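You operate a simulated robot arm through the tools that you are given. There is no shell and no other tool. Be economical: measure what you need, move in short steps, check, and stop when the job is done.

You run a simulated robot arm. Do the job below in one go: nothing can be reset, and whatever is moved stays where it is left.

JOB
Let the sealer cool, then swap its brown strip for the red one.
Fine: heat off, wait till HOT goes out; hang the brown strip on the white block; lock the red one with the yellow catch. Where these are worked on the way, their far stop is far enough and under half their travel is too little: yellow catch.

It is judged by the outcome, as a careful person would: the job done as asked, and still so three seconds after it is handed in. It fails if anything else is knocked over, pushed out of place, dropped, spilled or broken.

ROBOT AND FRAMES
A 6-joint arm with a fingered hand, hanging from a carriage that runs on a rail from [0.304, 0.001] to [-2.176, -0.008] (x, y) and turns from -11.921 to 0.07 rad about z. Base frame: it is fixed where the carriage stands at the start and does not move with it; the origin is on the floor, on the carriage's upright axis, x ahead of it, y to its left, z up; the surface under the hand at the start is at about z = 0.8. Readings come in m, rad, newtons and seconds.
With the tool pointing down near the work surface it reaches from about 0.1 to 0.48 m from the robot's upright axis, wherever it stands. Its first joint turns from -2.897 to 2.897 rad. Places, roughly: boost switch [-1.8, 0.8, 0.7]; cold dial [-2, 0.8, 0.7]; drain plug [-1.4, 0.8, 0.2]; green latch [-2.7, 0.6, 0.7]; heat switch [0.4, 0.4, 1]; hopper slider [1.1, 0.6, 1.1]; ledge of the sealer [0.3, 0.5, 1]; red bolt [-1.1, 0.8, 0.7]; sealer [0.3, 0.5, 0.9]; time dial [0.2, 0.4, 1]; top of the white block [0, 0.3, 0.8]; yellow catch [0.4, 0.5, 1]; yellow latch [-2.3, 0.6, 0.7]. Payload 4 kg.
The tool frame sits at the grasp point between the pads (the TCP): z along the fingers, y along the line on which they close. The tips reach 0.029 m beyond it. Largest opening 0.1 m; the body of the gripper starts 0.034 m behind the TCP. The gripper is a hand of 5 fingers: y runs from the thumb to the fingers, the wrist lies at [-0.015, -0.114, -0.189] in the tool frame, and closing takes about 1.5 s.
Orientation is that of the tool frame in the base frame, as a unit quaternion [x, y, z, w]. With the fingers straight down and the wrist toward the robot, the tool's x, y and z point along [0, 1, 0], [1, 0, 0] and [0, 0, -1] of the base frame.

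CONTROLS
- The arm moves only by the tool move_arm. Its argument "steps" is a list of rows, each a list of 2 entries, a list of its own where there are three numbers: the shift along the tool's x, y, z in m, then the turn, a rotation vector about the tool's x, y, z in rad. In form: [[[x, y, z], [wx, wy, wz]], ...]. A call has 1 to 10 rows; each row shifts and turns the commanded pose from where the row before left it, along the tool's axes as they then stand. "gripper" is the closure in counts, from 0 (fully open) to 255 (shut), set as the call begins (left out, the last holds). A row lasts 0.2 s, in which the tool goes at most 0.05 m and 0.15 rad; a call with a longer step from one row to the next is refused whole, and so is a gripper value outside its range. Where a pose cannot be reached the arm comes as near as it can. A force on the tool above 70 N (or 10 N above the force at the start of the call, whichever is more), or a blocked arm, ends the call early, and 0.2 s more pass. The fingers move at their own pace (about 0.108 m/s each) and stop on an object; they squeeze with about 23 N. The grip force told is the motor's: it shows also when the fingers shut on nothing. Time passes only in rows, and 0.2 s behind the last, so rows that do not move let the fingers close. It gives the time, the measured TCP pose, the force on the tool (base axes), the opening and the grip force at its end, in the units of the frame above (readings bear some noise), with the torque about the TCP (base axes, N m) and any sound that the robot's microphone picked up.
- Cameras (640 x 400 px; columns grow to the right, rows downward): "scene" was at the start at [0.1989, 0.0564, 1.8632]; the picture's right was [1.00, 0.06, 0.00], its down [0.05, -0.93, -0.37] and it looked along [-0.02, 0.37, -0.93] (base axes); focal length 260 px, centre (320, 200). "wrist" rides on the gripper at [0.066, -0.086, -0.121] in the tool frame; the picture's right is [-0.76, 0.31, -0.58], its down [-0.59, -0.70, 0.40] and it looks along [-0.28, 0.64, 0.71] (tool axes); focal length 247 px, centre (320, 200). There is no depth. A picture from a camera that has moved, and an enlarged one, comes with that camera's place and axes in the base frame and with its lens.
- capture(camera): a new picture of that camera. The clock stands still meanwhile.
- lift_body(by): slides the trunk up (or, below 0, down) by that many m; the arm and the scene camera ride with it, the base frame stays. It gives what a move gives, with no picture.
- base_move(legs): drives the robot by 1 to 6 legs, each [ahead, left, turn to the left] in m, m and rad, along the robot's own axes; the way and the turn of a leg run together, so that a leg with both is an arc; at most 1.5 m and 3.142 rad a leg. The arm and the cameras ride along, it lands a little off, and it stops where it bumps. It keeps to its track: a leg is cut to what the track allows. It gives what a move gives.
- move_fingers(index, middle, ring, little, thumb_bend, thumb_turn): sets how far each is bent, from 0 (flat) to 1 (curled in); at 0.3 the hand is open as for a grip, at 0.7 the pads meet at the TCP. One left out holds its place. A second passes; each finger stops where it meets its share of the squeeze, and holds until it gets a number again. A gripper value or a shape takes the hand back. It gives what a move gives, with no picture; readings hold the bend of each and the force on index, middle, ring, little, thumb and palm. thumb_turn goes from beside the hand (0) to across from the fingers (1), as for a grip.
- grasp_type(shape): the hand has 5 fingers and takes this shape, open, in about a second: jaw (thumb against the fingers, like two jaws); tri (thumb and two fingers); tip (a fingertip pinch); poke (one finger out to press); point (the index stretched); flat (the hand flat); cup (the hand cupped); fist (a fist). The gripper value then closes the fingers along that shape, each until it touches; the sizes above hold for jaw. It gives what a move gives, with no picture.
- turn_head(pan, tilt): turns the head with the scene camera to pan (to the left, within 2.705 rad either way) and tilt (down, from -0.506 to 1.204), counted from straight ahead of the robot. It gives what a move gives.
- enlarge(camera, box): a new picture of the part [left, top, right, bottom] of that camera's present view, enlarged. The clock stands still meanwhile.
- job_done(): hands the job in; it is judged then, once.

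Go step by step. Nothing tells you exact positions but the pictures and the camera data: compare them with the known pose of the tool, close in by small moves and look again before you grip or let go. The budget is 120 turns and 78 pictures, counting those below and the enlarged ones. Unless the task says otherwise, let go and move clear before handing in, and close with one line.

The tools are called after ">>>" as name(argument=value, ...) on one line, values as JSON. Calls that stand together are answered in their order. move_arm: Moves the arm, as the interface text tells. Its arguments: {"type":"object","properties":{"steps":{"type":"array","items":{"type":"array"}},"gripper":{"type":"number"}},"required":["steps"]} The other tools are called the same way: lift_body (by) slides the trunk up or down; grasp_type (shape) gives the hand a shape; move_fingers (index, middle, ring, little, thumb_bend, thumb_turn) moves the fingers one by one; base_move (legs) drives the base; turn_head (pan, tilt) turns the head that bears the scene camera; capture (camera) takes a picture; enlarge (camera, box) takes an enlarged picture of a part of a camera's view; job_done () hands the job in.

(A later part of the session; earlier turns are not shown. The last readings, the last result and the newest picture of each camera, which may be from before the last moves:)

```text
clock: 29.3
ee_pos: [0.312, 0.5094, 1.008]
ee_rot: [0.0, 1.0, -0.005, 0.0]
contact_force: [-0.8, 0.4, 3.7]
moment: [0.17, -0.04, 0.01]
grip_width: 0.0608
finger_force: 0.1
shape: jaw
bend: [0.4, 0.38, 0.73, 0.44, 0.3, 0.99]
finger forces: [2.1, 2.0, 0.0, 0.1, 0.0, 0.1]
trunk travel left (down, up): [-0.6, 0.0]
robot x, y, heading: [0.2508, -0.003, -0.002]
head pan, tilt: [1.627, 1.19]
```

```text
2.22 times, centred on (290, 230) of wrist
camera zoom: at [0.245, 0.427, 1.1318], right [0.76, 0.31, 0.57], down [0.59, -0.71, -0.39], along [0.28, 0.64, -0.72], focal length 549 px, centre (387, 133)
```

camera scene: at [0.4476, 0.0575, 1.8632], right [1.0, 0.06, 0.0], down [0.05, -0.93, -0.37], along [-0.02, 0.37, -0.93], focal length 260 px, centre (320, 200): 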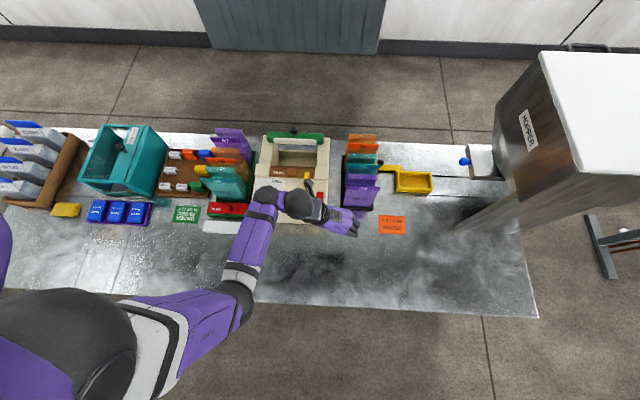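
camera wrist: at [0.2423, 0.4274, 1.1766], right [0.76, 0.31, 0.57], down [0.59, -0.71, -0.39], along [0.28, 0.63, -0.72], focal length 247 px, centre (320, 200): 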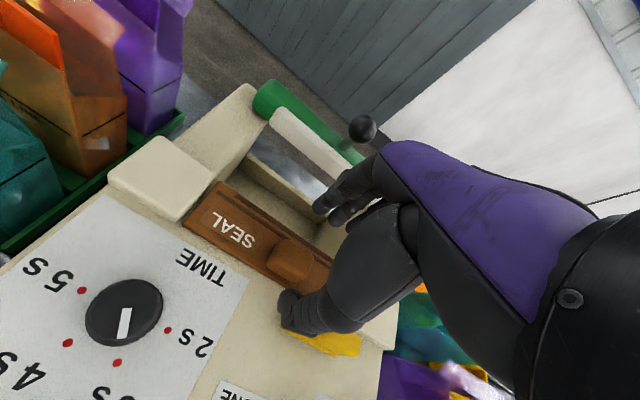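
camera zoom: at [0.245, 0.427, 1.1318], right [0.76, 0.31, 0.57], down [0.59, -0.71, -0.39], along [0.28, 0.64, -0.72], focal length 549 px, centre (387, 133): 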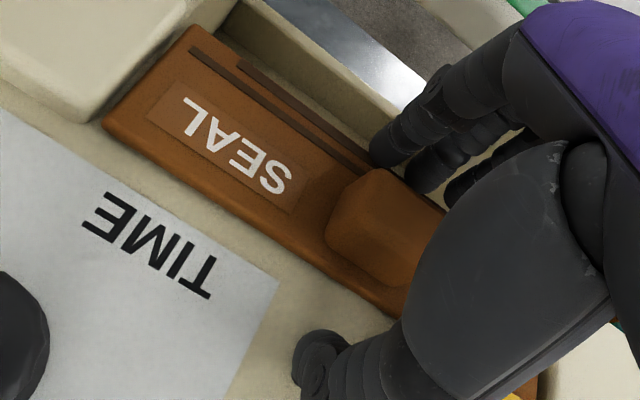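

Fingers just touch the strip with the knob between them. I'll raise 2 mm and close.

>>> move_arm(steps=[[[0, 0, -0.002], [0, 0, 0]], [[0, 0, 0], [0, 0, 0]], [[0, 0, 0], [0, 0, 0]], [[0, 0, 0], [0, 0, 0]], [[0, 0, 0], [0, 0, 0]], [[0, 0, 0], [0, 0, 0]], [[0, 0, 0], [0, 0, 0]]], gripper=255)

>>> enlarge(camera="wrist", box=[180, 140, 400, 320])

```text
clock: 30.9
ee_pos: [0.3124, 0.5085, 1.0099]
ee_rot: [0.0, 1.0, -0.005, -0.001]
contact_force: [0.5, -3.6, 7.3]
moment: [0.01, 0.01, -0.02]
grip_width: 0.0359
finger_force: 22.8
shape: jaw
bend: [0.42, 0.39, 0.74, 0.5, 0.74, 1.0]
finger forces: [9.1, 6.4, 0.0, 0.1, 24.3, 0.0]
trunk travel left (down, up): [-0.6, 0.0]
robot x, y, heading: [0.251, 0.0042, -0.002]
head pan, tilt: [1.627, 1.19]
```

```text
2.22 times, centred on (290, 230) of wrist
camera zoom: at [0.2451, 0.4263, 1.1331], right [0.76, 0.31, 0.57], down [0.59, -0.71, -0.39], along [0.28, 0.63, -0.72], focal length 549 px, centre (387, 133)
```

zoom: 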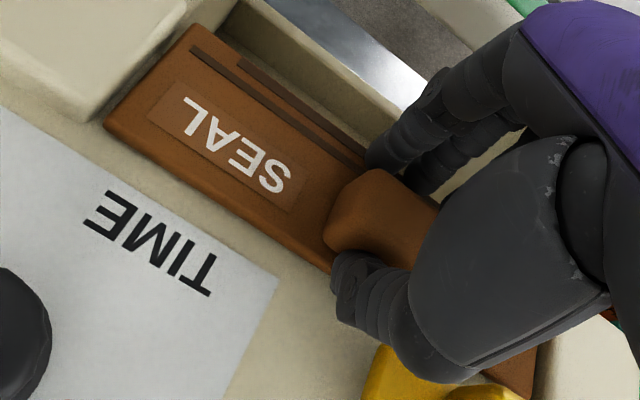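

The grip holds the knob. I'll lift in small steps and check.

>>> move_arm(steps=[[[0, 0, -0.01], [0, 0, 0]], [[0, 0, -0.01], [0, 0, 0]], [[0, 0, -0.015], [0, 0, 0]], [[0, 0, -0.015], [0, 0, 0]]])

>>> capture(camera="wrist")

```text
clock: 31.9
ee_pos: [0.3114, 0.5093, 1.0602]
ee_rot: [0.0, 1.0, -0.006, -0.001]
contact_force: [-0.7, -0.4, 0.1]
moment: [-0.01, 0.0, -0.03]
grip_width: 0.0355
finger_force: 23.1
shape: jaw
bend: [0.41, 0.39, 0.74, 0.5, 0.74, 1.0]
finger forces: [11.4, 8.9, 0.0, 0.1, 20.1, 0.1]
trunk travel left (down, up): [-0.6, 0.0]
robot x, y, heading: [0.2497, 0.0042, 0.003]
head pan, tilt: [1.627, 1.19]
```

```text
41 pictures are left
camera wrist: at [0.245, 0.4272, 1.183], right [0.76, 0.31, 0.57], down [0.59, -0.71, -0.39], along [0.28, 0.63, -0.72], focal length 247 px, centre (320, 200)
```

wrist: 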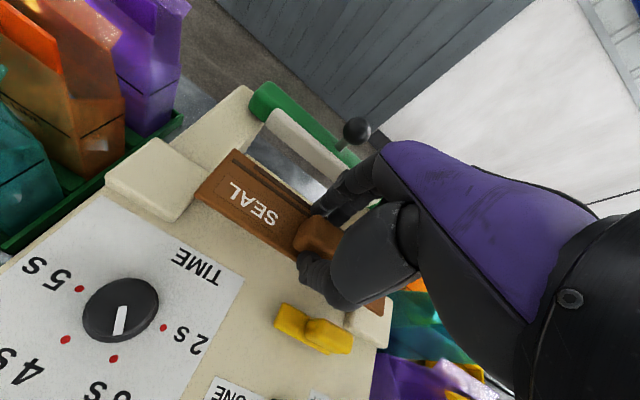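

The brown strip is free. I'll bring it back over the front edge of the sealer, then look at the white block and red strip.

>>> move_arm(steps=[[[0, -0.03, 0], [0, 0, 0]], [[0, -0.04, 0], [0, 0, 0]], [[0, -0.04, 0], [0, 0, 0]], [[0, -0.04, 0], [0, 0, 0]], [[0, -0.04, 0], [0, 0, 0]]])

>>> enlarge(camera="scene", box=[180, 150, 310, 240])

>>> capture(camera="wrist")

```text
clock: 33.1
ee_pos: [0.3129, 0.3194, 1.0606]
ee_rot: [0.0, 1.0, -0.004, -0.001]
contact_force: [0.2, 0.7, 0.3]
moment: [-0.06, -0.01, -0.01]
grip_width: 0.031
finger_force: 23.4
shape: jaw
bend: [0.43, 0.41, 0.74, 0.5, 0.77, 1.0]
finger forces: [10.5, 4.1, 0.0, 0.1, 14.5, 0.0]
trunk travel left (down, up): [-0.6, 0.0]
robot x, y, heading: [0.2469, 0.0034, 0.005]
head pan, tilt: [1.627, 1.19]
```

```text
4.44 times, centred on (245, 195) of scene
camera zoom: at [0.4474, 0.0578, 1.8632], right [1.0, 0.06, 0.0], down [0.05, -0.93, -0.37], along [-0.02, 0.37, -0.93], focal length 1156 px, centre (653, 222)
```

zoom: 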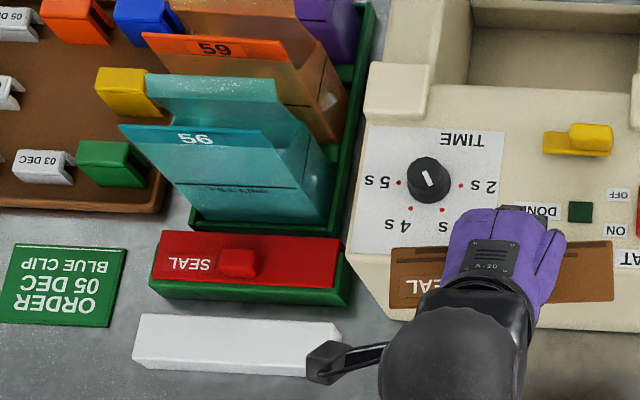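

```text
39 pictures are left
camera wrist: at [0.2465, 0.2365, 1.1844], right [0.76, 0.31, 0.57], down [0.59, -0.71, -0.39], along [0.28, 0.63, -0.72], focal length 247 px, centre (320, 200)
```

wrist: 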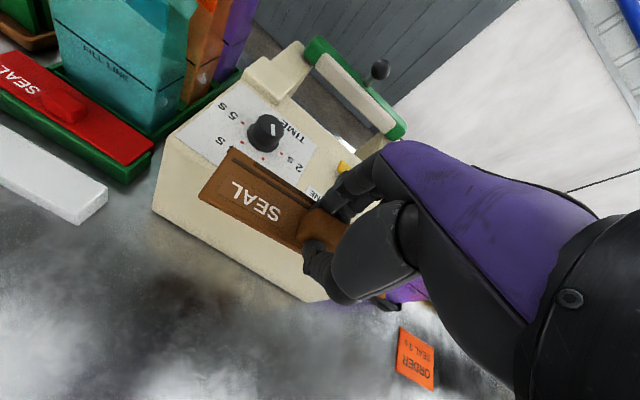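

The white block's top spans about x −0.037…0.138, y≈0.32–0.35, just in front of the red strip's green stand. I'll carry the brown strip over it, high.

>>> move_arm(steps=[[[0.02, 0.0, 0], [0, 0, 0]], [[0.035, 0, 0], [0, 0, 0]], [[0.035, 0.0, 0], [0, 0, 0]], [[0.035, 0, 0], [0, 0, 0]], [[0.035, 0, 0], [0, 0, 0]], [[0.035, 0, 0], [0, 0, 0]], [[0.035, 0.003, 0], [0, 0, 0]], [[0.02, 0.003, 0], [0, 0, 0]], [[0.01, 0.003, 0], [0, 0, 0]]])

>>> enlarge(camera="scene", box=[180, 150, 310, 240])

>>> capture(camera="wrist")

```text
clock: 35.1
ee_pos: [0.0508, 0.3284, 1.0617]
ee_rot: [0.0, 1.0, -0.006, 0.0]
contact_force: [1.0, 0.6, -1.2]
moment: [-0.01, -0.01, -0.01]
grip_width: 0.031
finger_force: 22.5
shape: jaw
bend: [0.43, 0.41, 0.74, 0.5, 0.77, 1.0]
finger forces: [10.2, 3.9, 0.0, 0.0, 13.9, 0.0]
trunk travel left (down, up): [-0.6, 0.0]
robot x, y, heading: [0.2487, -0.0017, 0.001]
head pan, tilt: [1.627, 1.19]
```

```text
4.44 times, centred on (245, 195) of scene
camera zoom: at [0.4474, 0.0576, 1.8632], right [1.0, 0.06, 0.0], down [0.05, -0.93, -0.37], along [-0.02, 0.37, -0.93], focal length 1156 px, centre (653, 222)
```

zoom: 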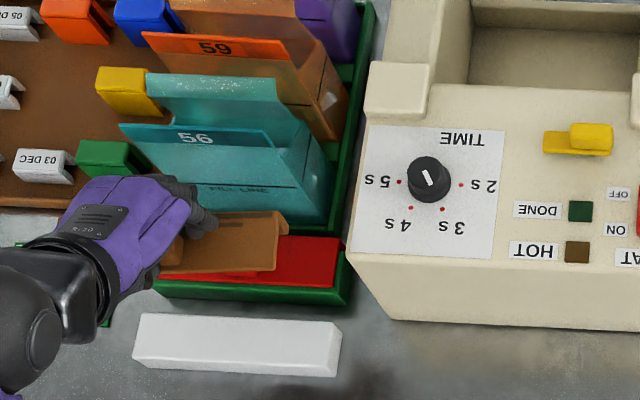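

```text
37 pictures are left
camera wrist: at [-0.0148, 0.2457, 1.1849], right [0.76, 0.31, 0.57], down [0.59, -0.71, -0.39], along [0.28, 0.63, -0.72], focal length 247 px, centre (320, 200)
```

wrist: 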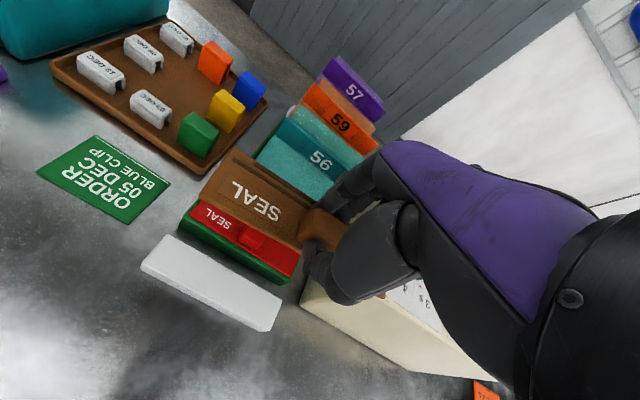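

I want a closer look at how the strip sits in the grip.

>>> enlarge(camera="wrist", box=[130, 130, 390, 340])

```text
1.90 times, centred on (260, 235) of wrist
camera zoom: at [-0.0148, 0.2457, 1.1849], right [0.76, 0.31, 0.57], down [0.59, -0.71, -0.39], along [0.28, 0.63, -0.72], focal length 470 px, centre (434, 133)
```

zoom: 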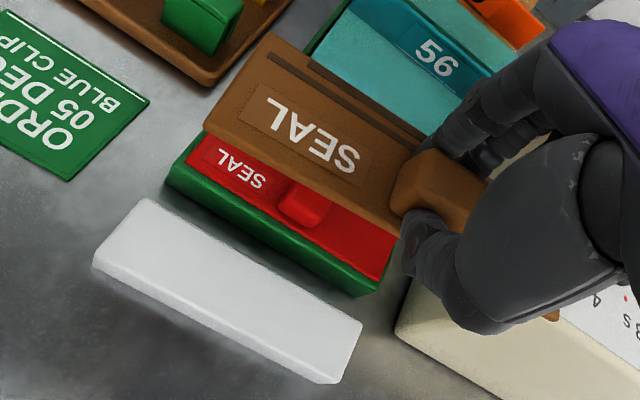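

The strip has yawed about 0.1 rad in the grip. I'll turn the hand to compensate, shift y so the strip's middle lies over the block, and go partway down.

>>> move_arm(steps=[[[0, -0.006, 0.0], [0, 0, 0.05]], [[0, -0.007, 0.01], [0, 0, 0.05]], [[0, 0, 0.03], [0, 0, 0]], [[0, 0, 0.03], [0, 0, 0]], [[0, 0, 0.03], [0, 0, 0]], [[0, 0, 0.02], [0, 0, 0]]])

>>> enlarge(camera="wrist", box=[130, 130, 390, 340])

>>> enlarge(camera="scene", box=[190, 180, 290, 250])

```text
clock: 36.5
ee_pos: [0.0512, 0.3151, 0.9408]
ee_rot: [0.049, 0.999, -0.005, -0.001]
contact_force: [0.4, -0.5, -1.0]
moment: [-0.02, 0.0, -0.02]
grip_width: 0.0309
finger_force: 22.5
shape: jaw
bend: [0.43, 0.42, 0.74, 0.5, 0.77, 1.0]
finger forces: [10.0, 3.8, 0.1, 0.1, 13.7, 0.0]
trunk travel left (down, up): [-0.6, 0.0]
robot x, y, heading: [0.2506, 0.0014, 0.004]
head pan, tilt: [1.627, 1.19]
```

```text
1.90 times, centred on (260, 235) of wrist
camera zoom: at [-0.024, 0.2394, 1.0647], right [0.79, 0.24, 0.57], down [0.51, -0.76, -0.39], along [0.34, 0.6, -0.72], focal length 470 px, centre (434, 133)
```

zoom: 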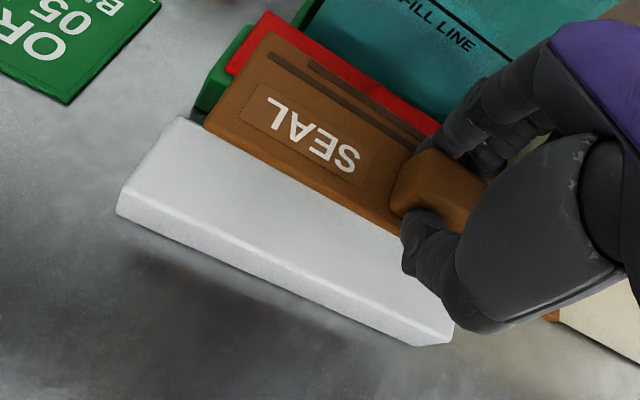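

```text
5.71 times, centred on (240, 215) of scene
camera zoom: at [0.4474, 0.0577, 1.8632], right [1.0, 0.06, 0.0], down [0.05, -0.93, -0.37], along [-0.02, 0.37, -0.93], focal length 1486 px, centre (777, 114)
```

zoom: 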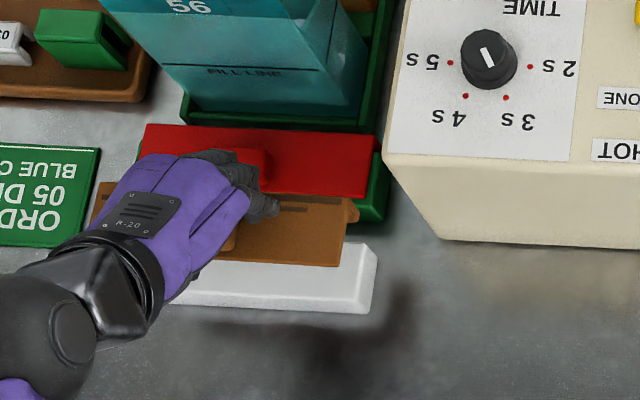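

The strip is now parallel with the red one. Let me zoom on its right end to see its underside shape before lowering.

>>> enlarge(camera="scene", box=[226, 202, 262, 238])

```text
11.11 times, centred on (244, 220) of scene
camera zoom: at [0.4474, 0.0577, 1.8632], right [1.0, 0.06, 0.0], down [0.05, -0.93, -0.37], along [-0.02, 0.37, -0.93], focal length 2890 px, centre (1164, -22)
```

zoom: 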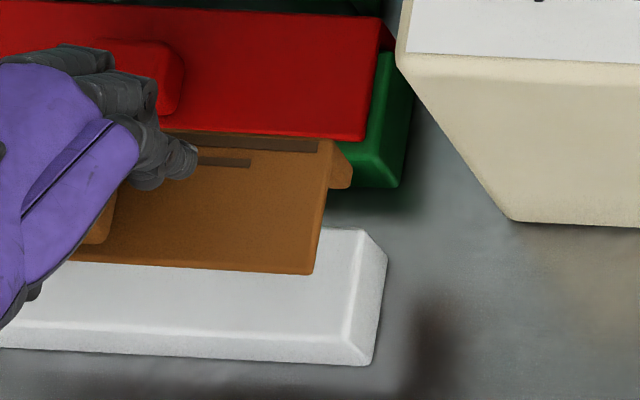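

The strip has a downward lip along its far edge that must go behind the block's far face (y≈0.350). The lip's inner face is at about 0.354, so I'll add 4 mm and lower slowly.

>>> move_arm(steps=[[[0, 0.0045, 0.01], [0, 0, 0]], [[0, 0, 0.015], [0, 0, 0]], [[0, 0, 0.012], [0, 0, 0]], [[0, 0, 0.004], [0, 0, 0]], [[0, 0, 0.003], [0, 0, 0]]])

>>> enlarge(camera="scene", box=[226, 202, 262, 238])

```text
clock: 37.7
ee_pos: [0.0518, 0.3196, 0.899]
ee_rot: [0.049, 0.999, -0.005, -0.001]
contact_force: [-0.5, 0.2, -1.5]
moment: [-0.04, 0.02, -0.03]
grip_width: 0.0309
finger_force: 22.5
shape: jaw
bend: [0.43, 0.42, 0.74, 0.5, 0.77, 1.0]
finger forces: [10.0, 3.7, 0.0, 0.0, 13.9, 0.0]
trunk travel left (down, up): [-0.6, 0.0]
robot x, y, heading: [0.25, 0.0007, -0.003]
head pan, tilt: [1.627, 1.19]
```

```text
11.11 times, centred on (244, 220) of scene
camera zoom: at [0.4474, 0.0577, 1.8632], right [1.0, 0.06, 0.0], down [0.05, -0.93, -0.37], along [-0.02, 0.37, -0.93], focal length 2890 px, centre (1164, -22)
```

zoom: 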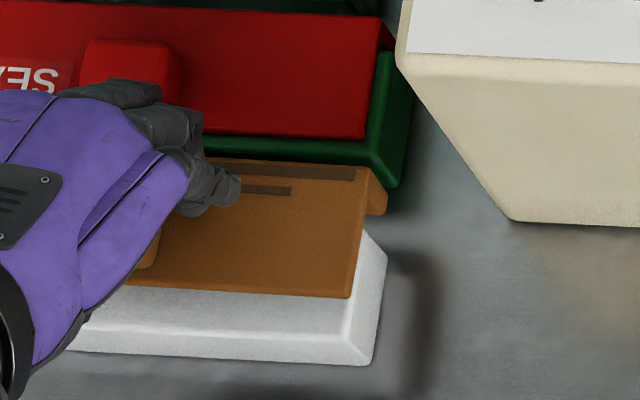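

No contact yet and the lip looks just behind the block's far edge. I'll continue down in 3 mm steps.

>>> move_arm(steps=[[[0, 0, 0.003], [0, 0, 0]], [[0, 0, 0.003], [0, 0, 0]], [[0, 0, 0.003], [0, 0, 0]], [[0, 0, 0.003], [0, 0, 0]]])

>>> enlarge(camera="scene", box=[226, 202, 262, 238])

```text
clock: 38.7
ee_pos: [0.0514, 0.318, 0.8849]
ee_rot: [0.049, 0.999, -0.005, -0.001]
contact_force: [0.0, -0.1, -1.0]
moment: [-0.03, -0.02, 0.02]
grip_width: 0.0307
finger_force: 23.4
shape: jaw
bend: [0.43, 0.42, 0.74, 0.5, 0.77, 1.0]
finger forces: [10.0, 3.8, 0.1, 0.0, 13.8, 0.0]
trunk travel left (down, up): [-0.6, 0.0]
robot x, y, heading: [0.2479, 0.0008, 0.003]
head pan, tilt: [1.627, 1.19]
```

```text
11.11 times, centred on (244, 220) of scene
camera zoom: at [0.4474, 0.0577, 1.8632], right [1.0, 0.06, 0.0], down [0.05, -0.93, -0.37], along [-0.02, 0.37, -0.93], focal length 2890 px, centre (1164, -22)
```

zoom: 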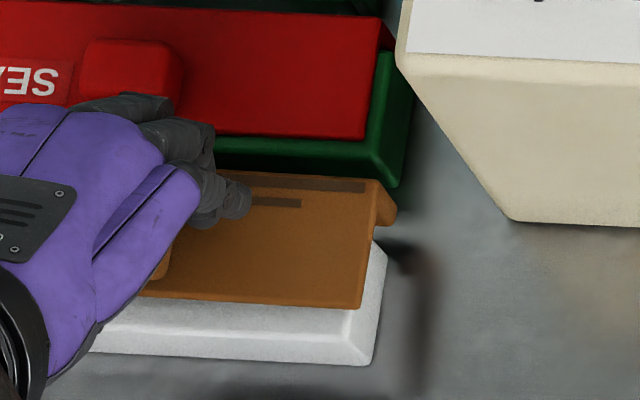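

Still clear. Further down in 2 mm steps.

>>> move_arm(steps=[[[0, 0, 0.002], [0, 0, 0]], [[0, 0, 0.002], [0, 0, 0]], [[0, 0, 0.002], [0, 0, 0]]])

>>> move_arm(steps=[[[0, 0, 0.002], [0, 0, 0]], [[0, 0, 0.002], [0, 0, 0]]])

```text
clock: 39.5
ee_pos: [0.0517, 0.3175, 0.8799]
ee_rot: [0.049, 0.999, -0.004, 0.0]
contact_force: [-0.6, -0.1, -1.4]
moment: [-0.06, 0.01, 0.03]
grip_width: 0.0312
finger_force: 23.2
shape: jaw
bend: [0.43, 0.42, 0.74, 0.5, 0.77, 1.0]
finger forces: [10.0, 3.8, 0.0, 0.0, 13.8, 0.0]
trunk travel left (down, up): [-0.6, 0.0]
robot x, y, heading: [0.2473, -0.0003, 0.002]
head pan, tilt: [1.627, 1.19]
```

```text
clock: 40.1
ee_pos: [0.0518, 0.3182, 0.8768]
ee_rot: [0.05, 0.999, -0.005, 0.0]
contact_force: [0.5, -0.5, 0.1]
moment: [-0.07, 0.01, 0.01]
grip_width: 0.0311
finger_force: 22.6
shape: jaw
bend: [0.43, 0.42, 0.74, 0.5, 0.77, 1.0]
finger forces: [10.0, 3.8, 0.0, 0.0, 13.8, 0.0]
trunk travel left (down, up): [-0.6, 0.0]
robot x, y, heading: [0.246, -0.0013, -0.0]
head pan, tilt: [1.627, 1.19]
```

>>> move_arm(steps=[[[0, 0, 0.002], [0, 0, 0]], [[0, 0, 0.002], [0, 0, 0]]])

>>> enlarge(camera="scene", box=[226, 202, 262, 238])

>>> enlarge(camera="wrist", box=[130, 130, 390, 340])

```text
clock: 40.7
ee_pos: [0.0504, 0.3186, 0.8734]
ee_rot: [0.051, 0.999, -0.005, -0.001]
contact_force: [1.0, -3.7, 14.9]
moment: [0.32, -0.15, -0.06]
grip_width: 0.0306
finger_force: 23.1
shape: jaw
bend: [0.43, 0.41, 0.74, 0.5, 0.77, 1.0]
finger forces: [9.8, 11.7, 0.1, 0.0, 17.1, 0.0]
trunk travel left (down, up): [-0.6, 0.0]
robot x, y, heading: [0.2468, 0.001, -0.003]
head pan, tilt: [1.627, 1.19]
```

```text
11.11 times, centred on (244, 220) of scene
camera zoom: at [0.4474, 0.0576, 1.8635], right [1.0, 0.06, 0.0], down [0.05, -0.93, -0.37], along [-0.02, 0.37, -0.93], focal length 2890 px, centre (1164, -22)
```

zoom: 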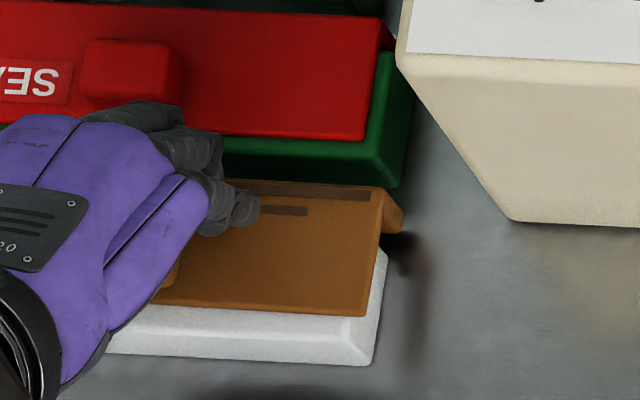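

```text
1.90 times, centred on (260, 235) of wrist
camera zoom: at [-0.0236, 0.2434, 0.9961], right [0.79, 0.23, 0.57], down [0.51, -0.76, -0.39], along [0.34, 0.6, -0.72], focal length 470 px, centre (434, 133)
```

zoom: 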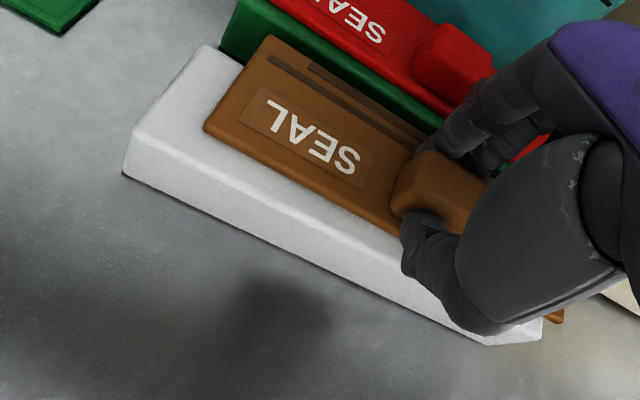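

Contact (15 N) at the height expected for the plate on the block, with the lip behind it. I'll nudge 7 mm left to centre, set down again, and open only slightly since the red strip is close behind the fingers.

>>> move_arm(steps=[[[0, 0, -0.004], [0, 0, 0]], [[0.007, 0, 0], [0, 0, 0]], [[0, 0, 0.003], [0, 0, 0]], [[0, 0, 0.001], [0, 0, 0]]])

>>> move_arm(steps=[[[0, 0, 0], [0, 0, 0]], [[0, 0, 0], [0, 0, 0]], [[0, 0, 0], [0, 0, 0]], [[0, 0, 0], [0, 0, 0]]], gripper=140)

>>> enlarge(camera="wrist", box=[130, 130, 390, 340])

```text
clock: 41.7
ee_pos: [0.0441, 0.3201, 0.8728]
ee_rot: [0.051, 0.999, -0.004, -0.001]
contact_force: [3.1, -5.9, 20.9]
moment: [0.43, -0.13, -0.03]
grip_width: 0.0307
finger_force: 23.1
shape: jaw
bend: [0.43, 0.41, 0.74, 0.5, 0.77, 1.0]
finger forces: [13.4, 12.2, 0.0, 0.0, 17.9, 0.1]
trunk travel left (down, up): [-0.6, 0.0]
robot x, y, heading: [0.2481, 0.0006, 0.0]
head pan, tilt: [1.627, 1.19]
```

```text
clock: 42.7
ee_pos: [0.0442, 0.321, 0.873]
ee_rot: [0.051, 0.999, -0.003, -0.001]
contact_force: [3.7, 1.6, 24.6]
moment: [0.78, -0.22, -0.07]
grip_width: 0.0457
finger_force: 0.0
shape: jaw
bend: [0.43, 0.42, 0.74, 0.5, 0.4, 1.0]
finger forces: [11.1, 17.8, 0.0, 0.0, 0.1, 0.1]
trunk travel left (down, up): [-0.6, 0.0]
robot x, y, heading: [0.2471, -0.0009, 0.007]
head pan, tilt: [1.627, 1.19]
```

```text
1.90 times, centred on (260, 235) of wrist
camera zoom: at [-0.0304, 0.2456, 0.9959], right [0.79, 0.23, 0.57], down [0.51, -0.76, -0.39], along [0.34, 0.6, -0.72], focal length 470 px, centre (434, 133)
```

zoom: 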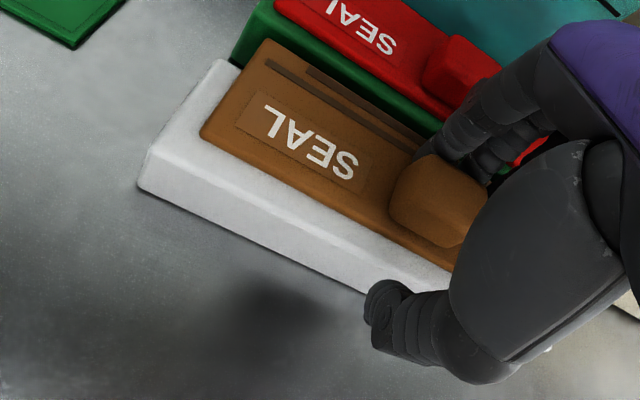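

The thumb is off; the fingers press lightly down on the strip. I'll lift straight up carefully and check.

>>> move_arm(steps=[[[0, 0.001, -0.003], [0, 0, 0]], [[0, 0.001, -0.005], [0, 0, 0]], [[0, 0, -0.015], [0, 0, 0]], [[0, 0, -0.03], [0, 0, 0]], [[0, 0, -0.03], [0, 0, 0]]])

>>> capture(camera="wrist")

>>> enlarge(camera="scene", box=[190, 180, 290, 250])

```text
clock: 43.9
ee_pos: [0.0446, 0.3216, 0.9544]
ee_rot: [0.05, 0.999, -0.006, 0.0]
contact_force: [-0.1, 0.5, 0.5]
moment: [-0.01, 0.01, 0.01]
grip_width: 0.045
finger_force: 0.2
shape: jaw
bend: [0.42, 0.45, 0.74, 0.51, 0.4, 1.0]
finger forces: [0.1, 0.0, 0.1, 0.0, 0.0, 0.1]
trunk travel left (down, up): [-0.6, 0.0]
robot x, y, heading: [0.2488, -0.0007, 0.001]
head pan, tilt: [1.627, 1.19]
```

```text
27 pictures are left
camera wrist: at [-0.0298, 0.2459, 1.0781], right [0.78, 0.24, 0.57], down [0.52, -0.76, -0.39], along [0.34, 0.6, -0.72], focal length 247 px, centre (320, 200)
```

wrist: 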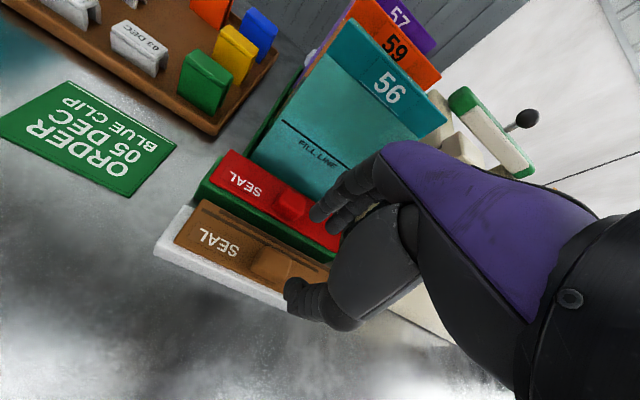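

```text
5.71 times, centred on (240, 215) of scene
camera zoom: at [0.4474, 0.0577, 1.8632], right [1.0, 0.06, 0.0], down [0.05, -0.93, -0.37], along [-0.02, 0.37, -0.93], focal length 1486 px, centre (777, 114)
```

zoom: 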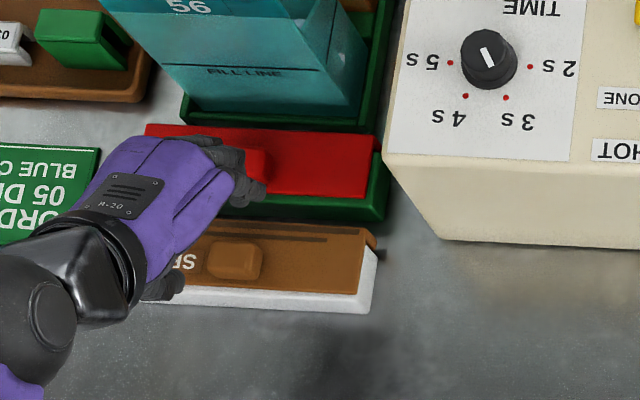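

The brown strip hangs on the white block. Next, the red strip: its knob is at about (0.044, 0.395, 0.867). I'll straighten the hand and hover over it.

>>> move_arm(steps=[[[0, 0.02, 0], [0, 0, -0.05]], [[0, 0.025, 0], [0, 0, -0.05]], [[0, 0.025, 0.01], [0, 0, 0]], [[0, 0, 0.02], [0, 0, 0]]], gripper=125)

>>> enlarge(camera="wrist", box=[180, 120, 400, 320])

```text
clock: 44.9
ee_pos: [0.0462, 0.3938, 0.924]
ee_rot: [0.0, 1.0, -0.005, -0.002]
contact_force: [0.3, 0.4, -0.5]
moment: [0.01, -0.02, 0.0]
grip_width: 0.0509
finger_force: 0.1
shape: jaw
bend: [0.41, 0.42, 0.74, 0.48, 0.35, 1.0]
finger forces: [0.0, 0.1, 0.0, 0.0, 0.0, 0.0]
trunk travel left (down, up): [-0.6, 0.0]
robot x, y, heading: [0.2502, 0.0, 0.004]
head pan, tilt: [1.627, 1.19]
```

```text
2.00 times, centred on (290, 220) of wrist
camera zoom: at [-0.0194, 0.3096, 1.0475], right [0.76, 0.31, 0.57], down [0.59, -0.71, -0.39], along [0.28, 0.63, -0.72], focal length 494 px, centre (380, 160)
```

zoom: 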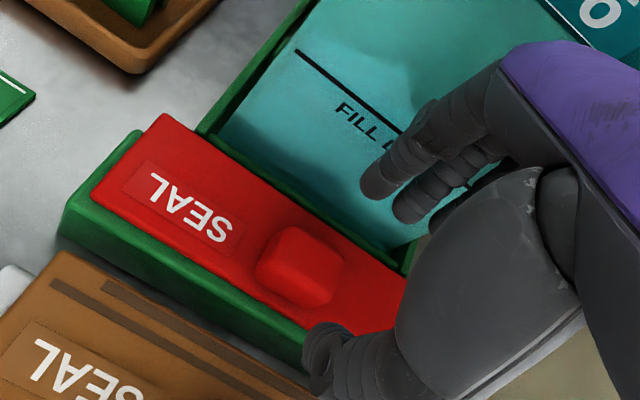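

The red knob is at about (0.039, 0.397). I'll shift 6 mm left and descend to just above the strip.

>>> move_arm(steps=[[[0.006, 0, 0.01], [0, 0, 0]], [[0, 0, 0.015], [0, 0, 0]], [[0, 0, 0.012], [0, 0, 0]], [[0, 0, 0.008], [0, 0, 0]]])

>>> move_arm(steps=[[[0, 0, 0.003], [0, 0, 0]]])

>>> enlarge(camera="wrist", box=[180, 120, 400, 320])

```text
clock: 45.9
ee_pos: [0.0412, 0.3903, 0.8787]
ee_rot: [-0.001, 1.0, -0.006, -0.001]
contact_force: [-0.6, -0.8, -0.3]
moment: [-0.03, 0.01, 0.01]
grip_width: 0.0508
finger_force: 0.1
shape: jaw
bend: [0.41, 0.42, 0.74, 0.48, 0.35, 1.0]
finger forces: [0.1, 0.1, 0.1, 0.1, 0.0, 0.1]
trunk travel left (down, up): [-0.6, 0.0]
robot x, y, heading: [0.2482, 0.0016, -0.001]
head pan, tilt: [1.627, 1.19]
```

```text
clock: 46.3
ee_pos: [0.0411, 0.3902, 0.8747]
ee_rot: [0.001, 1.0, -0.005, -0.001]
contact_force: [0.7, -0.3, -0.5]
moment: [-0.02, 0.02, 0.01]
grip_width: 0.0512
finger_force: 0.1
shape: jaw
bend: [0.41, 0.42, 0.74, 0.48, 0.35, 1.0]
finger forces: [0.0, 0.1, 0.0, 0.1, 0.0, 0.0]
trunk travel left (down, up): [-0.6, 0.0]
robot x, y, heading: [0.2491, 0.0024, 0.001]
head pan, tilt: [1.627, 1.19]
```

```text
2.00 times, centred on (290, 220) of wrist
camera zoom: at [-0.0246, 0.3083, 0.9992], right [0.76, 0.31, 0.57], down [0.59, -0.71, -0.39], along [0.28, 0.63, -0.72], focal length 494 px, centre (380, 160)
```

zoom: 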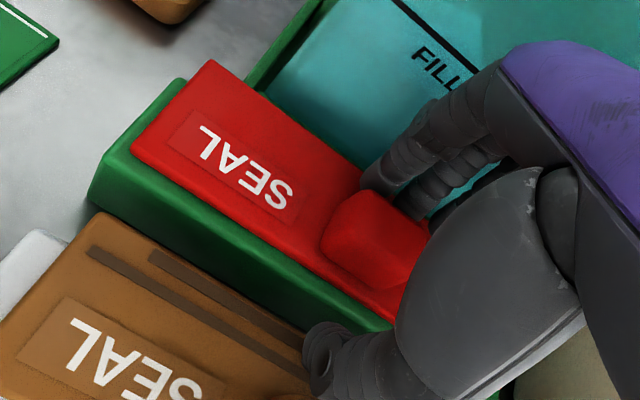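

The knob is between the pads. I'll nudge 3 mm forward and close.

>>> move_arm(steps=[[[0, 0.003, 0.002], [0, 0, 0]], [[0, 0, 0], [0, 0, 0]], [[0, 0, 0], [0, 0, 0]], [[0, 0, 0], [0, 0, 0]], [[0, 0, 0], [0, 0, 0]], [[0, 0, 0], [0, 0, 0]], [[0, 0, 0], [0, 0, 0]], [[0, 0, 0], [0, 0, 0]]], gripper=255)

>>> move_arm(steps=[[[0, 0, -0.01], [0, 0, 0]], [[0, 0, -0.02], [0, 0, 0]], [[0, 0, -0.03], [0, 0, 0]], [[0, 0, -0.03], [0, 0, 0]]])

>>> enlarge(camera="wrist", box=[130, 100, 400, 320])

```text
clock: 48.1
ee_pos: [0.0407, 0.3939, 0.8745]
ee_rot: [0.001, 1.0, -0.005, -0.001]
contact_force: [0.2, -2.9, 5.1]
moment: [0.01, -0.01, 0.01]
grip_width: 0.0207
finger_force: 23.0
shape: jaw
bend: [0.5, 0.51, 0.73, 0.56, 0.73, 1.0]
finger forces: [11.0, 7.0, 0.2, 0.0, 20.1, 0.0]
trunk travel left (down, up): [-0.6, 0.0]
robot x, y, heading: [0.2479, -0.0009, 0.001]
head pan, tilt: [1.627, 1.19]
```

```text
clock: 49.1
ee_pos: [0.0422, 0.3946, 0.9646]
ee_rot: [-0.001, 1.0, -0.006, -0.001]
contact_force: [-0.1, -0.5, -0.2]
moment: [-0.02, -0.02, 0.0]
grip_width: 0.0206
finger_force: 23.1
shape: jaw
bend: [0.49, 0.51, 0.73, 0.56, 0.73, 1.0]
finger forces: [12.9, 6.6, 0.1, 0.0, 19.4, 0.0]
trunk travel left (down, up): [-0.6, 0.0]
robot x, y, heading: [0.2513, -0.0007, 0.002]
head pan, tilt: [1.627, 1.19]
```

```text
1.82 times, centred on (265, 210) of wrist
camera zoom: at [-0.0243, 0.3119, 1.0872], right [0.76, 0.31, 0.57], down [0.59, -0.71, -0.39], along [0.28, 0.63, -0.72], focal length 449 px, centre (420, 182)
```

zoom: 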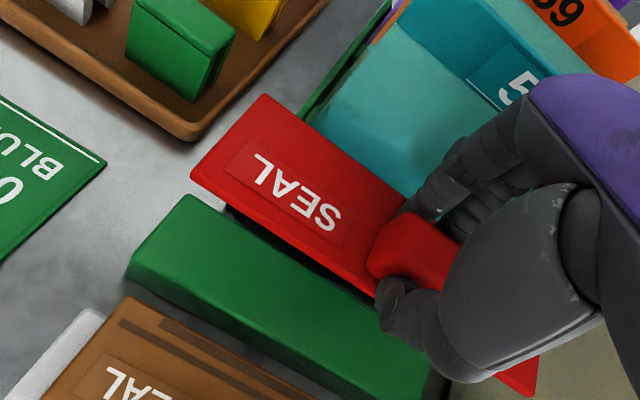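

The red strip is lifted and well aligned. I'll pull back, rise to z≈1.06 and carry it right to in front of the sealer.

>>> move_arm(steps=[[[0, -0.02, 0], [0, 0, 0]], [[0, -0.03, -0.01], [0, 0, 0]], [[0, -0.015, -0.03], [0, 0, 0]], [[0, 0, -0.03], [0, 0, 0]], [[0, 0, -0.025], [0, 0, 0]]])

>>> move_arm(steps=[[[-0.02, 0, 0], [0, 0, 0]], [[-0.035, 0, 0], [0, 0, 0]], [[-0.035, 0, 0], [0, 0, 0]], [[-0.035, 0, 0], [0, 0, 0]], [[-0.035, 0, 0], [0, 0, 0]], [[-0.035, 0, 0], [0, 0, 0]], [[-0.035, 0, 0], [0, 0, 0]], [[-0.025, 0, 0], [0, 0, 0]], [[-0.015, 0, 0], [0, 0, 0]]])

>>> move_arm(steps=[[[0, 0.02, 0], [0, 0, 0]], [[0, 0.03, 0], [0, 0, 0]], [[0, 0.03, 0], [0, 0, 0]], [[0, 0.02, 0], [0, 0, 0]], [[0, 0.02, 0], [0, 0, 0]]])

>>> capture(camera="wrist")

>>> enlarge(camera="scene", box=[250, 125, 350, 215])

```text
clock: 50.3
ee_pos: [0.0413, 0.331, 1.0586]
ee_rot: [0.0, 1.0, -0.005, 0.0]
contact_force: [0.2, -0.2, -1.1]
moment: [0.03, 0.03, 0.0]
grip_width: 0.0207
finger_force: 22.9
shape: jaw
bend: [0.49, 0.51, 0.73, 0.56, 0.73, 1.0]
finger forces: [12.9, 6.5, 0.0, 0.1, 19.4, 0.0]
trunk travel left (down, up): [-0.6, 0.0]
robot x, y, heading: [0.2475, -0.0006, 0.007]
head pan, tilt: [1.627, 1.19]
```

```text
clock: 52.3
ee_pos: [0.3121, 0.3299, 1.0592]
ee_rot: [0.0, 1.0, -0.006, 0.0]
contact_force: [1.1, -0.1, -0.3]
moment: [0.01, -0.02, 0.0]
grip_width: 0.0205
finger_force: 22.9
shape: jaw
bend: [0.49, 0.51, 0.73, 0.56, 0.73, 1.0]
finger forces: [12.8, 6.3, 0.0, 0.0, 19.1, 0.1]
trunk travel left (down, up): [-0.6, 0.0]
robot x, y, heading: [0.2502, 0.0032, 0.002]
head pan, tilt: [1.627, 1.19]
```

```text
clock: 53.5
ee_pos: [0.3121, 0.443, 1.0546]
ee_rot: [0.0, 1.0, -0.012, 0.0]
contact_force: [2.7, -47.2, 31.0]
moment: [-2.33, -0.31, -0.23]
grip_width: 0.024
finger_force: 22.9
shape: jaw
bend: [0.77, 0.57, 0.73, 0.56, 0.54, 1.0]
finger forces: [0.1, 0.0, 0.0, 0.0, 46.6, 0.0]
trunk travel left (down, up): [-0.6, 0.0]
robot x, y, heading: [0.2504, -0.0018, 0.007]
head pan, tilt: [1.627, 1.19]
```

```text
22 pictures are left
camera wrist: at [0.2454, 0.3623, 1.1786], right [0.76, 0.32, 0.57], down [0.59, -0.71, -0.38], along [0.28, 0.62, -0.73], focal length 247 px, centre (320, 200)
```

wrist: 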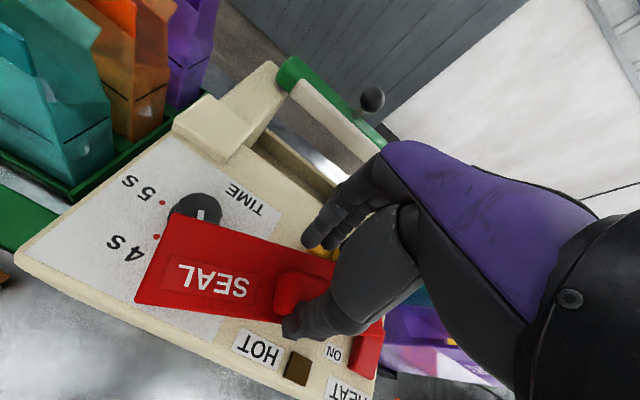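

```text
4.44 times, centred on (300, 170) of scene
camera zoom: at [0.4476, 0.0556, 1.8634], right [1.0, 0.06, 0.0], down [0.05, -0.93, -0.37], along [-0.02, 0.37, -0.93], focal length 1156 px, centre (409, 333)
```

zoom: 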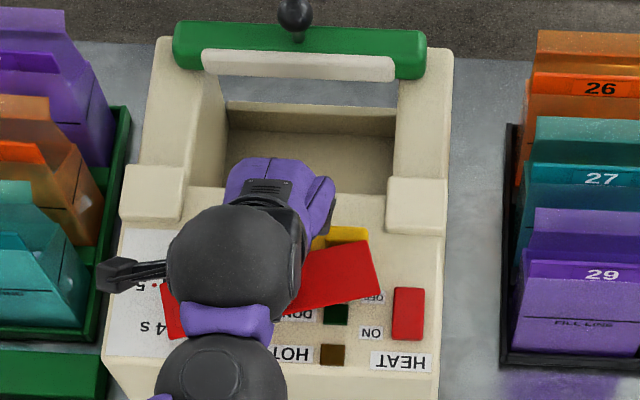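

The strip's lip snagged on the dial or catch because I carried it too low, and the knob slipped out of the fingers. The strip seems to rest on the panel, pushed by the thumb. I'll back off gently and look.

>>> move_arm(steps=[[[0, -0.005, 0], [0, 0, 0]], [[0, -0.005, 0], [0, 0, 0]]])

>>> enlarge(camera="wrist", box=[120, 170, 400, 390])

```text
clock: 54.1
ee_pos: [0.3125, 0.4365, 1.0558]
ee_rot: [0.0, 1.0, -0.009, -0.001]
contact_force: [1.4, -34.6, 17.7]
moment: [-1.48, -0.17, -0.14]
grip_width: 0.0244
finger_force: 22.2
shape: jaw
bend: [0.77, 0.57, 0.73, 0.56, 0.61, 1.0]
finger forces: [0.0, 0.0, 0.1, 0.0, 34.2, 0.0]
trunk travel left (down, up): [-0.6, 0.0]
robot x, y, heading: [0.2488, 0.0002, 0.001]
head pan, tilt: [1.627, 1.19]
```

```text
1.82 times, centred on (260, 280) of wrist
camera zoom: at [0.2462, 0.3545, 1.1799], right [0.76, 0.32, 0.57], down [0.59, -0.71, -0.39], along [0.28, 0.63, -0.73], focal length 449 px, centre (429, 54)
```

zoom: 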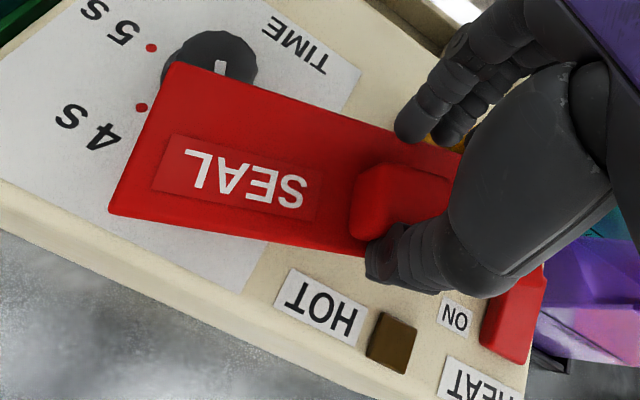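

The strip lies against the dial (left) and catch (right). I'll ease back until the thumb's force is gone, then open the hand.

>>> move_arm(steps=[[[0, -0.004, 0], [0, 0, 0]], [[0, -0.004, 0], [0, 0, 0]], [[0, -0.004, 0], [0, 0, 0]]])

>>> move_arm(steps=[[[0, 0, 0], [0, 0, 0]], [[0, 0, 0], [0, 0, 0]], [[0, 0, 0], [0, 0, 0]], [[0, 0, 0], [0, 0, 0]], [[0, 0, 0], [0, 0, 0]]], gripper=110)

>>> enlarge(camera="wrist", box=[120, 170, 400, 390])

```text
clock: 54.9
ee_pos: [0.3133, 0.4254, 1.0567]
ee_rot: [0.0, 1.0, -0.008, 0.0]
contact_force: [1.6, -30.9, 18.8]
moment: [-1.15, -0.15, -0.15]
grip_width: 0.0224
finger_force: 22.6
shape: jaw
bend: [0.77, 0.57, 0.73, 0.56, 0.63, 1.0]
finger forces: [0.4, 0.0, 0.0, 0.0, 31.8, 0.0]
trunk travel left (down, up): [-0.6, 0.0]
robot x, y, heading: [0.251, 0.0013, 0.004]
head pan, tilt: [1.627, 1.19]
```

```text
clock: 56.1
ee_pos: [0.3116, 0.4294, 1.0581]
ee_rot: [0.0, 1.0, -0.006, -0.001]
contact_force: [-0.7, -0.7, 0.5]
moment: [0.03, 0.01, -0.01]
grip_width: 0.0569
finger_force: 0.1
shape: jaw
bend: [0.4, 0.4, 0.74, 0.46, 0.3, 1.0]
finger forces: [0.1, 0.1, 0.0, 0.0, 0.2, 0.0]
trunk travel left (down, up): [-0.6, 0.0]
robot x, y, heading: [0.2507, 0.001, -0.002]
head pan, tilt: [1.627, 1.19]
```

```text
1.82 times, centred on (260, 280) of wrist
camera zoom: at [0.2462, 0.3467, 1.1816], right [0.76, 0.31, 0.57], down [0.59, -0.71, -0.39], along [0.28, 0.63, -0.72], focal length 449 px, centre (429, 54)
```

zoom: 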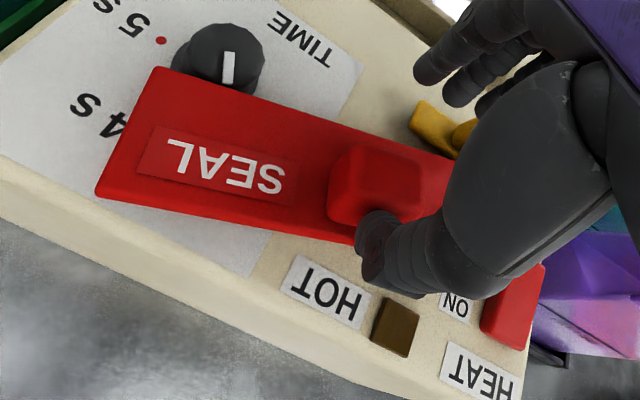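

The strip rests on the panel, yawed about 0.28 rad, with its far side propped up by its lip. I'll turn and tilt the hand to match it before regripping the knob.

>>> move_arm(steps=[[[0, 0, 0], [0, 0, -0.14]], [[0, 0, 0], [0, 0, -0.14]], [[0, 0, 0], [-0.13, 0, 0]], [[0, 0, 0], [-0.13, 0, 0]]])

>>> enlarge(camera="wrist", box=[140, 130, 400, 340])

```text
clock: 57.1
ee_pos: [0.314, 0.429, 1.0589]
ee_rot: [-0.138, 0.982, 0.125, -0.02]
contact_force: [2.0, -11.2, 15.8]
moment: [-0.87, -0.18, 0.01]
grip_width: 0.0581
finger_force: 0.1
shape: jaw
bend: [0.4, 0.4, 0.74, 0.46, 0.3, 0.99]
finger forces: [0.0, 0.0, 0.0, 0.1, 18.0, 0.1]
trunk travel left (down, up): [-0.6, 0.0]
robot x, y, heading: [0.2502, 0.0037, 0.0]
head pan, tilt: [1.627, 1.19]
```

```text
1.90 times, centred on (270, 235) of wrist
camera zoom: at [0.2813, 0.3036, 1.1565], right [0.69, 0.36, 0.63], down [0.73, -0.4, -0.56], along [0.05, 0.85, -0.53], focal length 470 px, centre (415, 133)
```

zoom: 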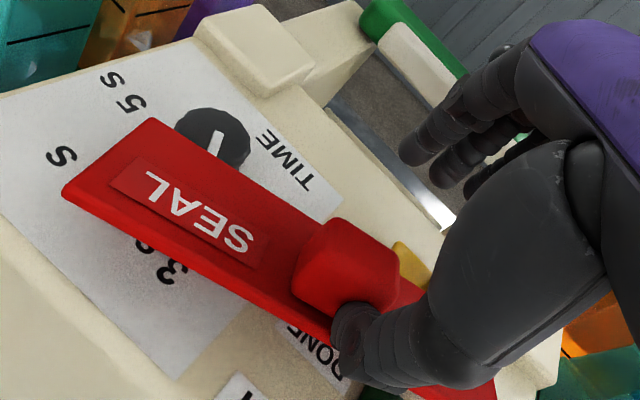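

Triangulating from two views: the strip is nearly level at z≈1.02, with its knob at about (0.299, 0.409). I'll remove the tilt, recentre over the knob and look again.

>>> move_arm(steps=[[[0, 0, 0], [0.13, 0, 0]], [[0, 0, 0], [0.13, 0, 0]], [[0.0, -0.017, 0], [0, 0, 0]], [[0.02, 0, 0], [0, 0, 0]]])

>>> capture(camera="wrist")

>>> enlarge(camera="scene", box=[250, 145, 350, 215])

```text
clock: 58.1
ee_pos: [0.297, 0.407, 1.0597]
ee_rot: [-0.139, 0.99, -0.005, -0.001]
contact_force: [-0.4, -0.4, 0.2]
moment: [0.01, 0.0, -0.03]
grip_width: 0.0566
finger_force: 0.1
shape: jaw
bend: [0.4, 0.4, 0.74, 0.46, 0.3, 1.0]
finger forces: [0.0, 0.1, 0.1, 0.1, 0.1, 0.1]
trunk travel left (down, up): [-0.6, 0.0]
robot x, y, heading: [0.2471, 0.0005, 0.002]
head pan, tilt: [1.627, 1.19]
```

```text
17 pictures are left
camera wrist: at [0.2575, 0.3094, 1.1823], right [0.64, 0.51, 0.57], down [0.76, -0.52, -0.39], along [0.09, 0.69, -0.72], focal length 247 px, centre (320, 200)
```

wrist: 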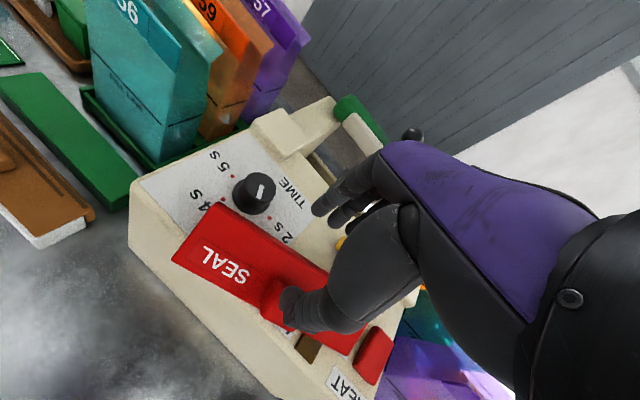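

```text
5.71 times, centred on (300, 180) of scene
camera zoom: at [0.4474, 0.0577, 1.8632], right [1.0, 0.06, 0.0], down [0.05, -0.93, -0.37], along [-0.02, 0.37, -0.93], focal length 1486 px, centre (434, 314)
```

zoom: 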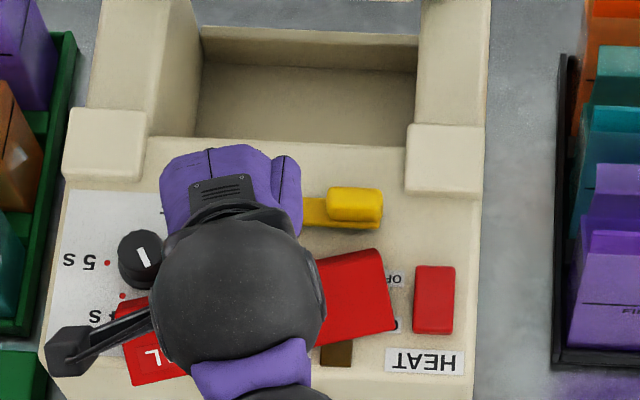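

The strip has now settled on the panel (top z≈0.988), with its knob at about (0.317, 0.388). I'll recentre over that and look again.

>>> move_arm(steps=[[[-0.007, -0.0135, 0], [0, 0, 0]], [[-0.007, -0.0135, 0], [0, 0, 0]]])

>>> enlarge(camera="wrist", box=[140, 130, 400, 340])

```text
clock: 58.7
ee_pos: [0.32, 0.3863, 1.0575]
ee_rot: [-0.139, 0.99, -0.005, -0.002]
contact_force: [0.3, 0.1, -0.1]
moment: [-0.02, -0.02, 0.02]
grip_width: 0.0566
finger_force: 0.0
shape: jaw
bend: [0.4, 0.4, 0.74, 0.46, 0.3, 1.0]
finger forces: [0.1, 0.0, 0.0, 0.0, 0.0, 0.0]
trunk travel left (down, up): [-0.6, 0.0]
robot x, y, heading: [0.2477, 0.0028, -0.002]
head pan, tilt: [1.627, 1.19]
```

```text
1.90 times, centred on (270, 235) of wrist
camera zoom: at [0.2789, 0.2877, 1.1818], right [0.64, 0.51, 0.57], down [0.76, -0.52, -0.39], along [0.09, 0.69, -0.72], focal length 470 px, centre (415, 133)
```

zoom: 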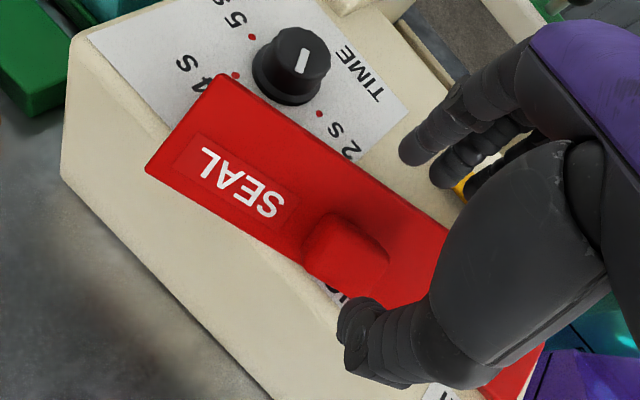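

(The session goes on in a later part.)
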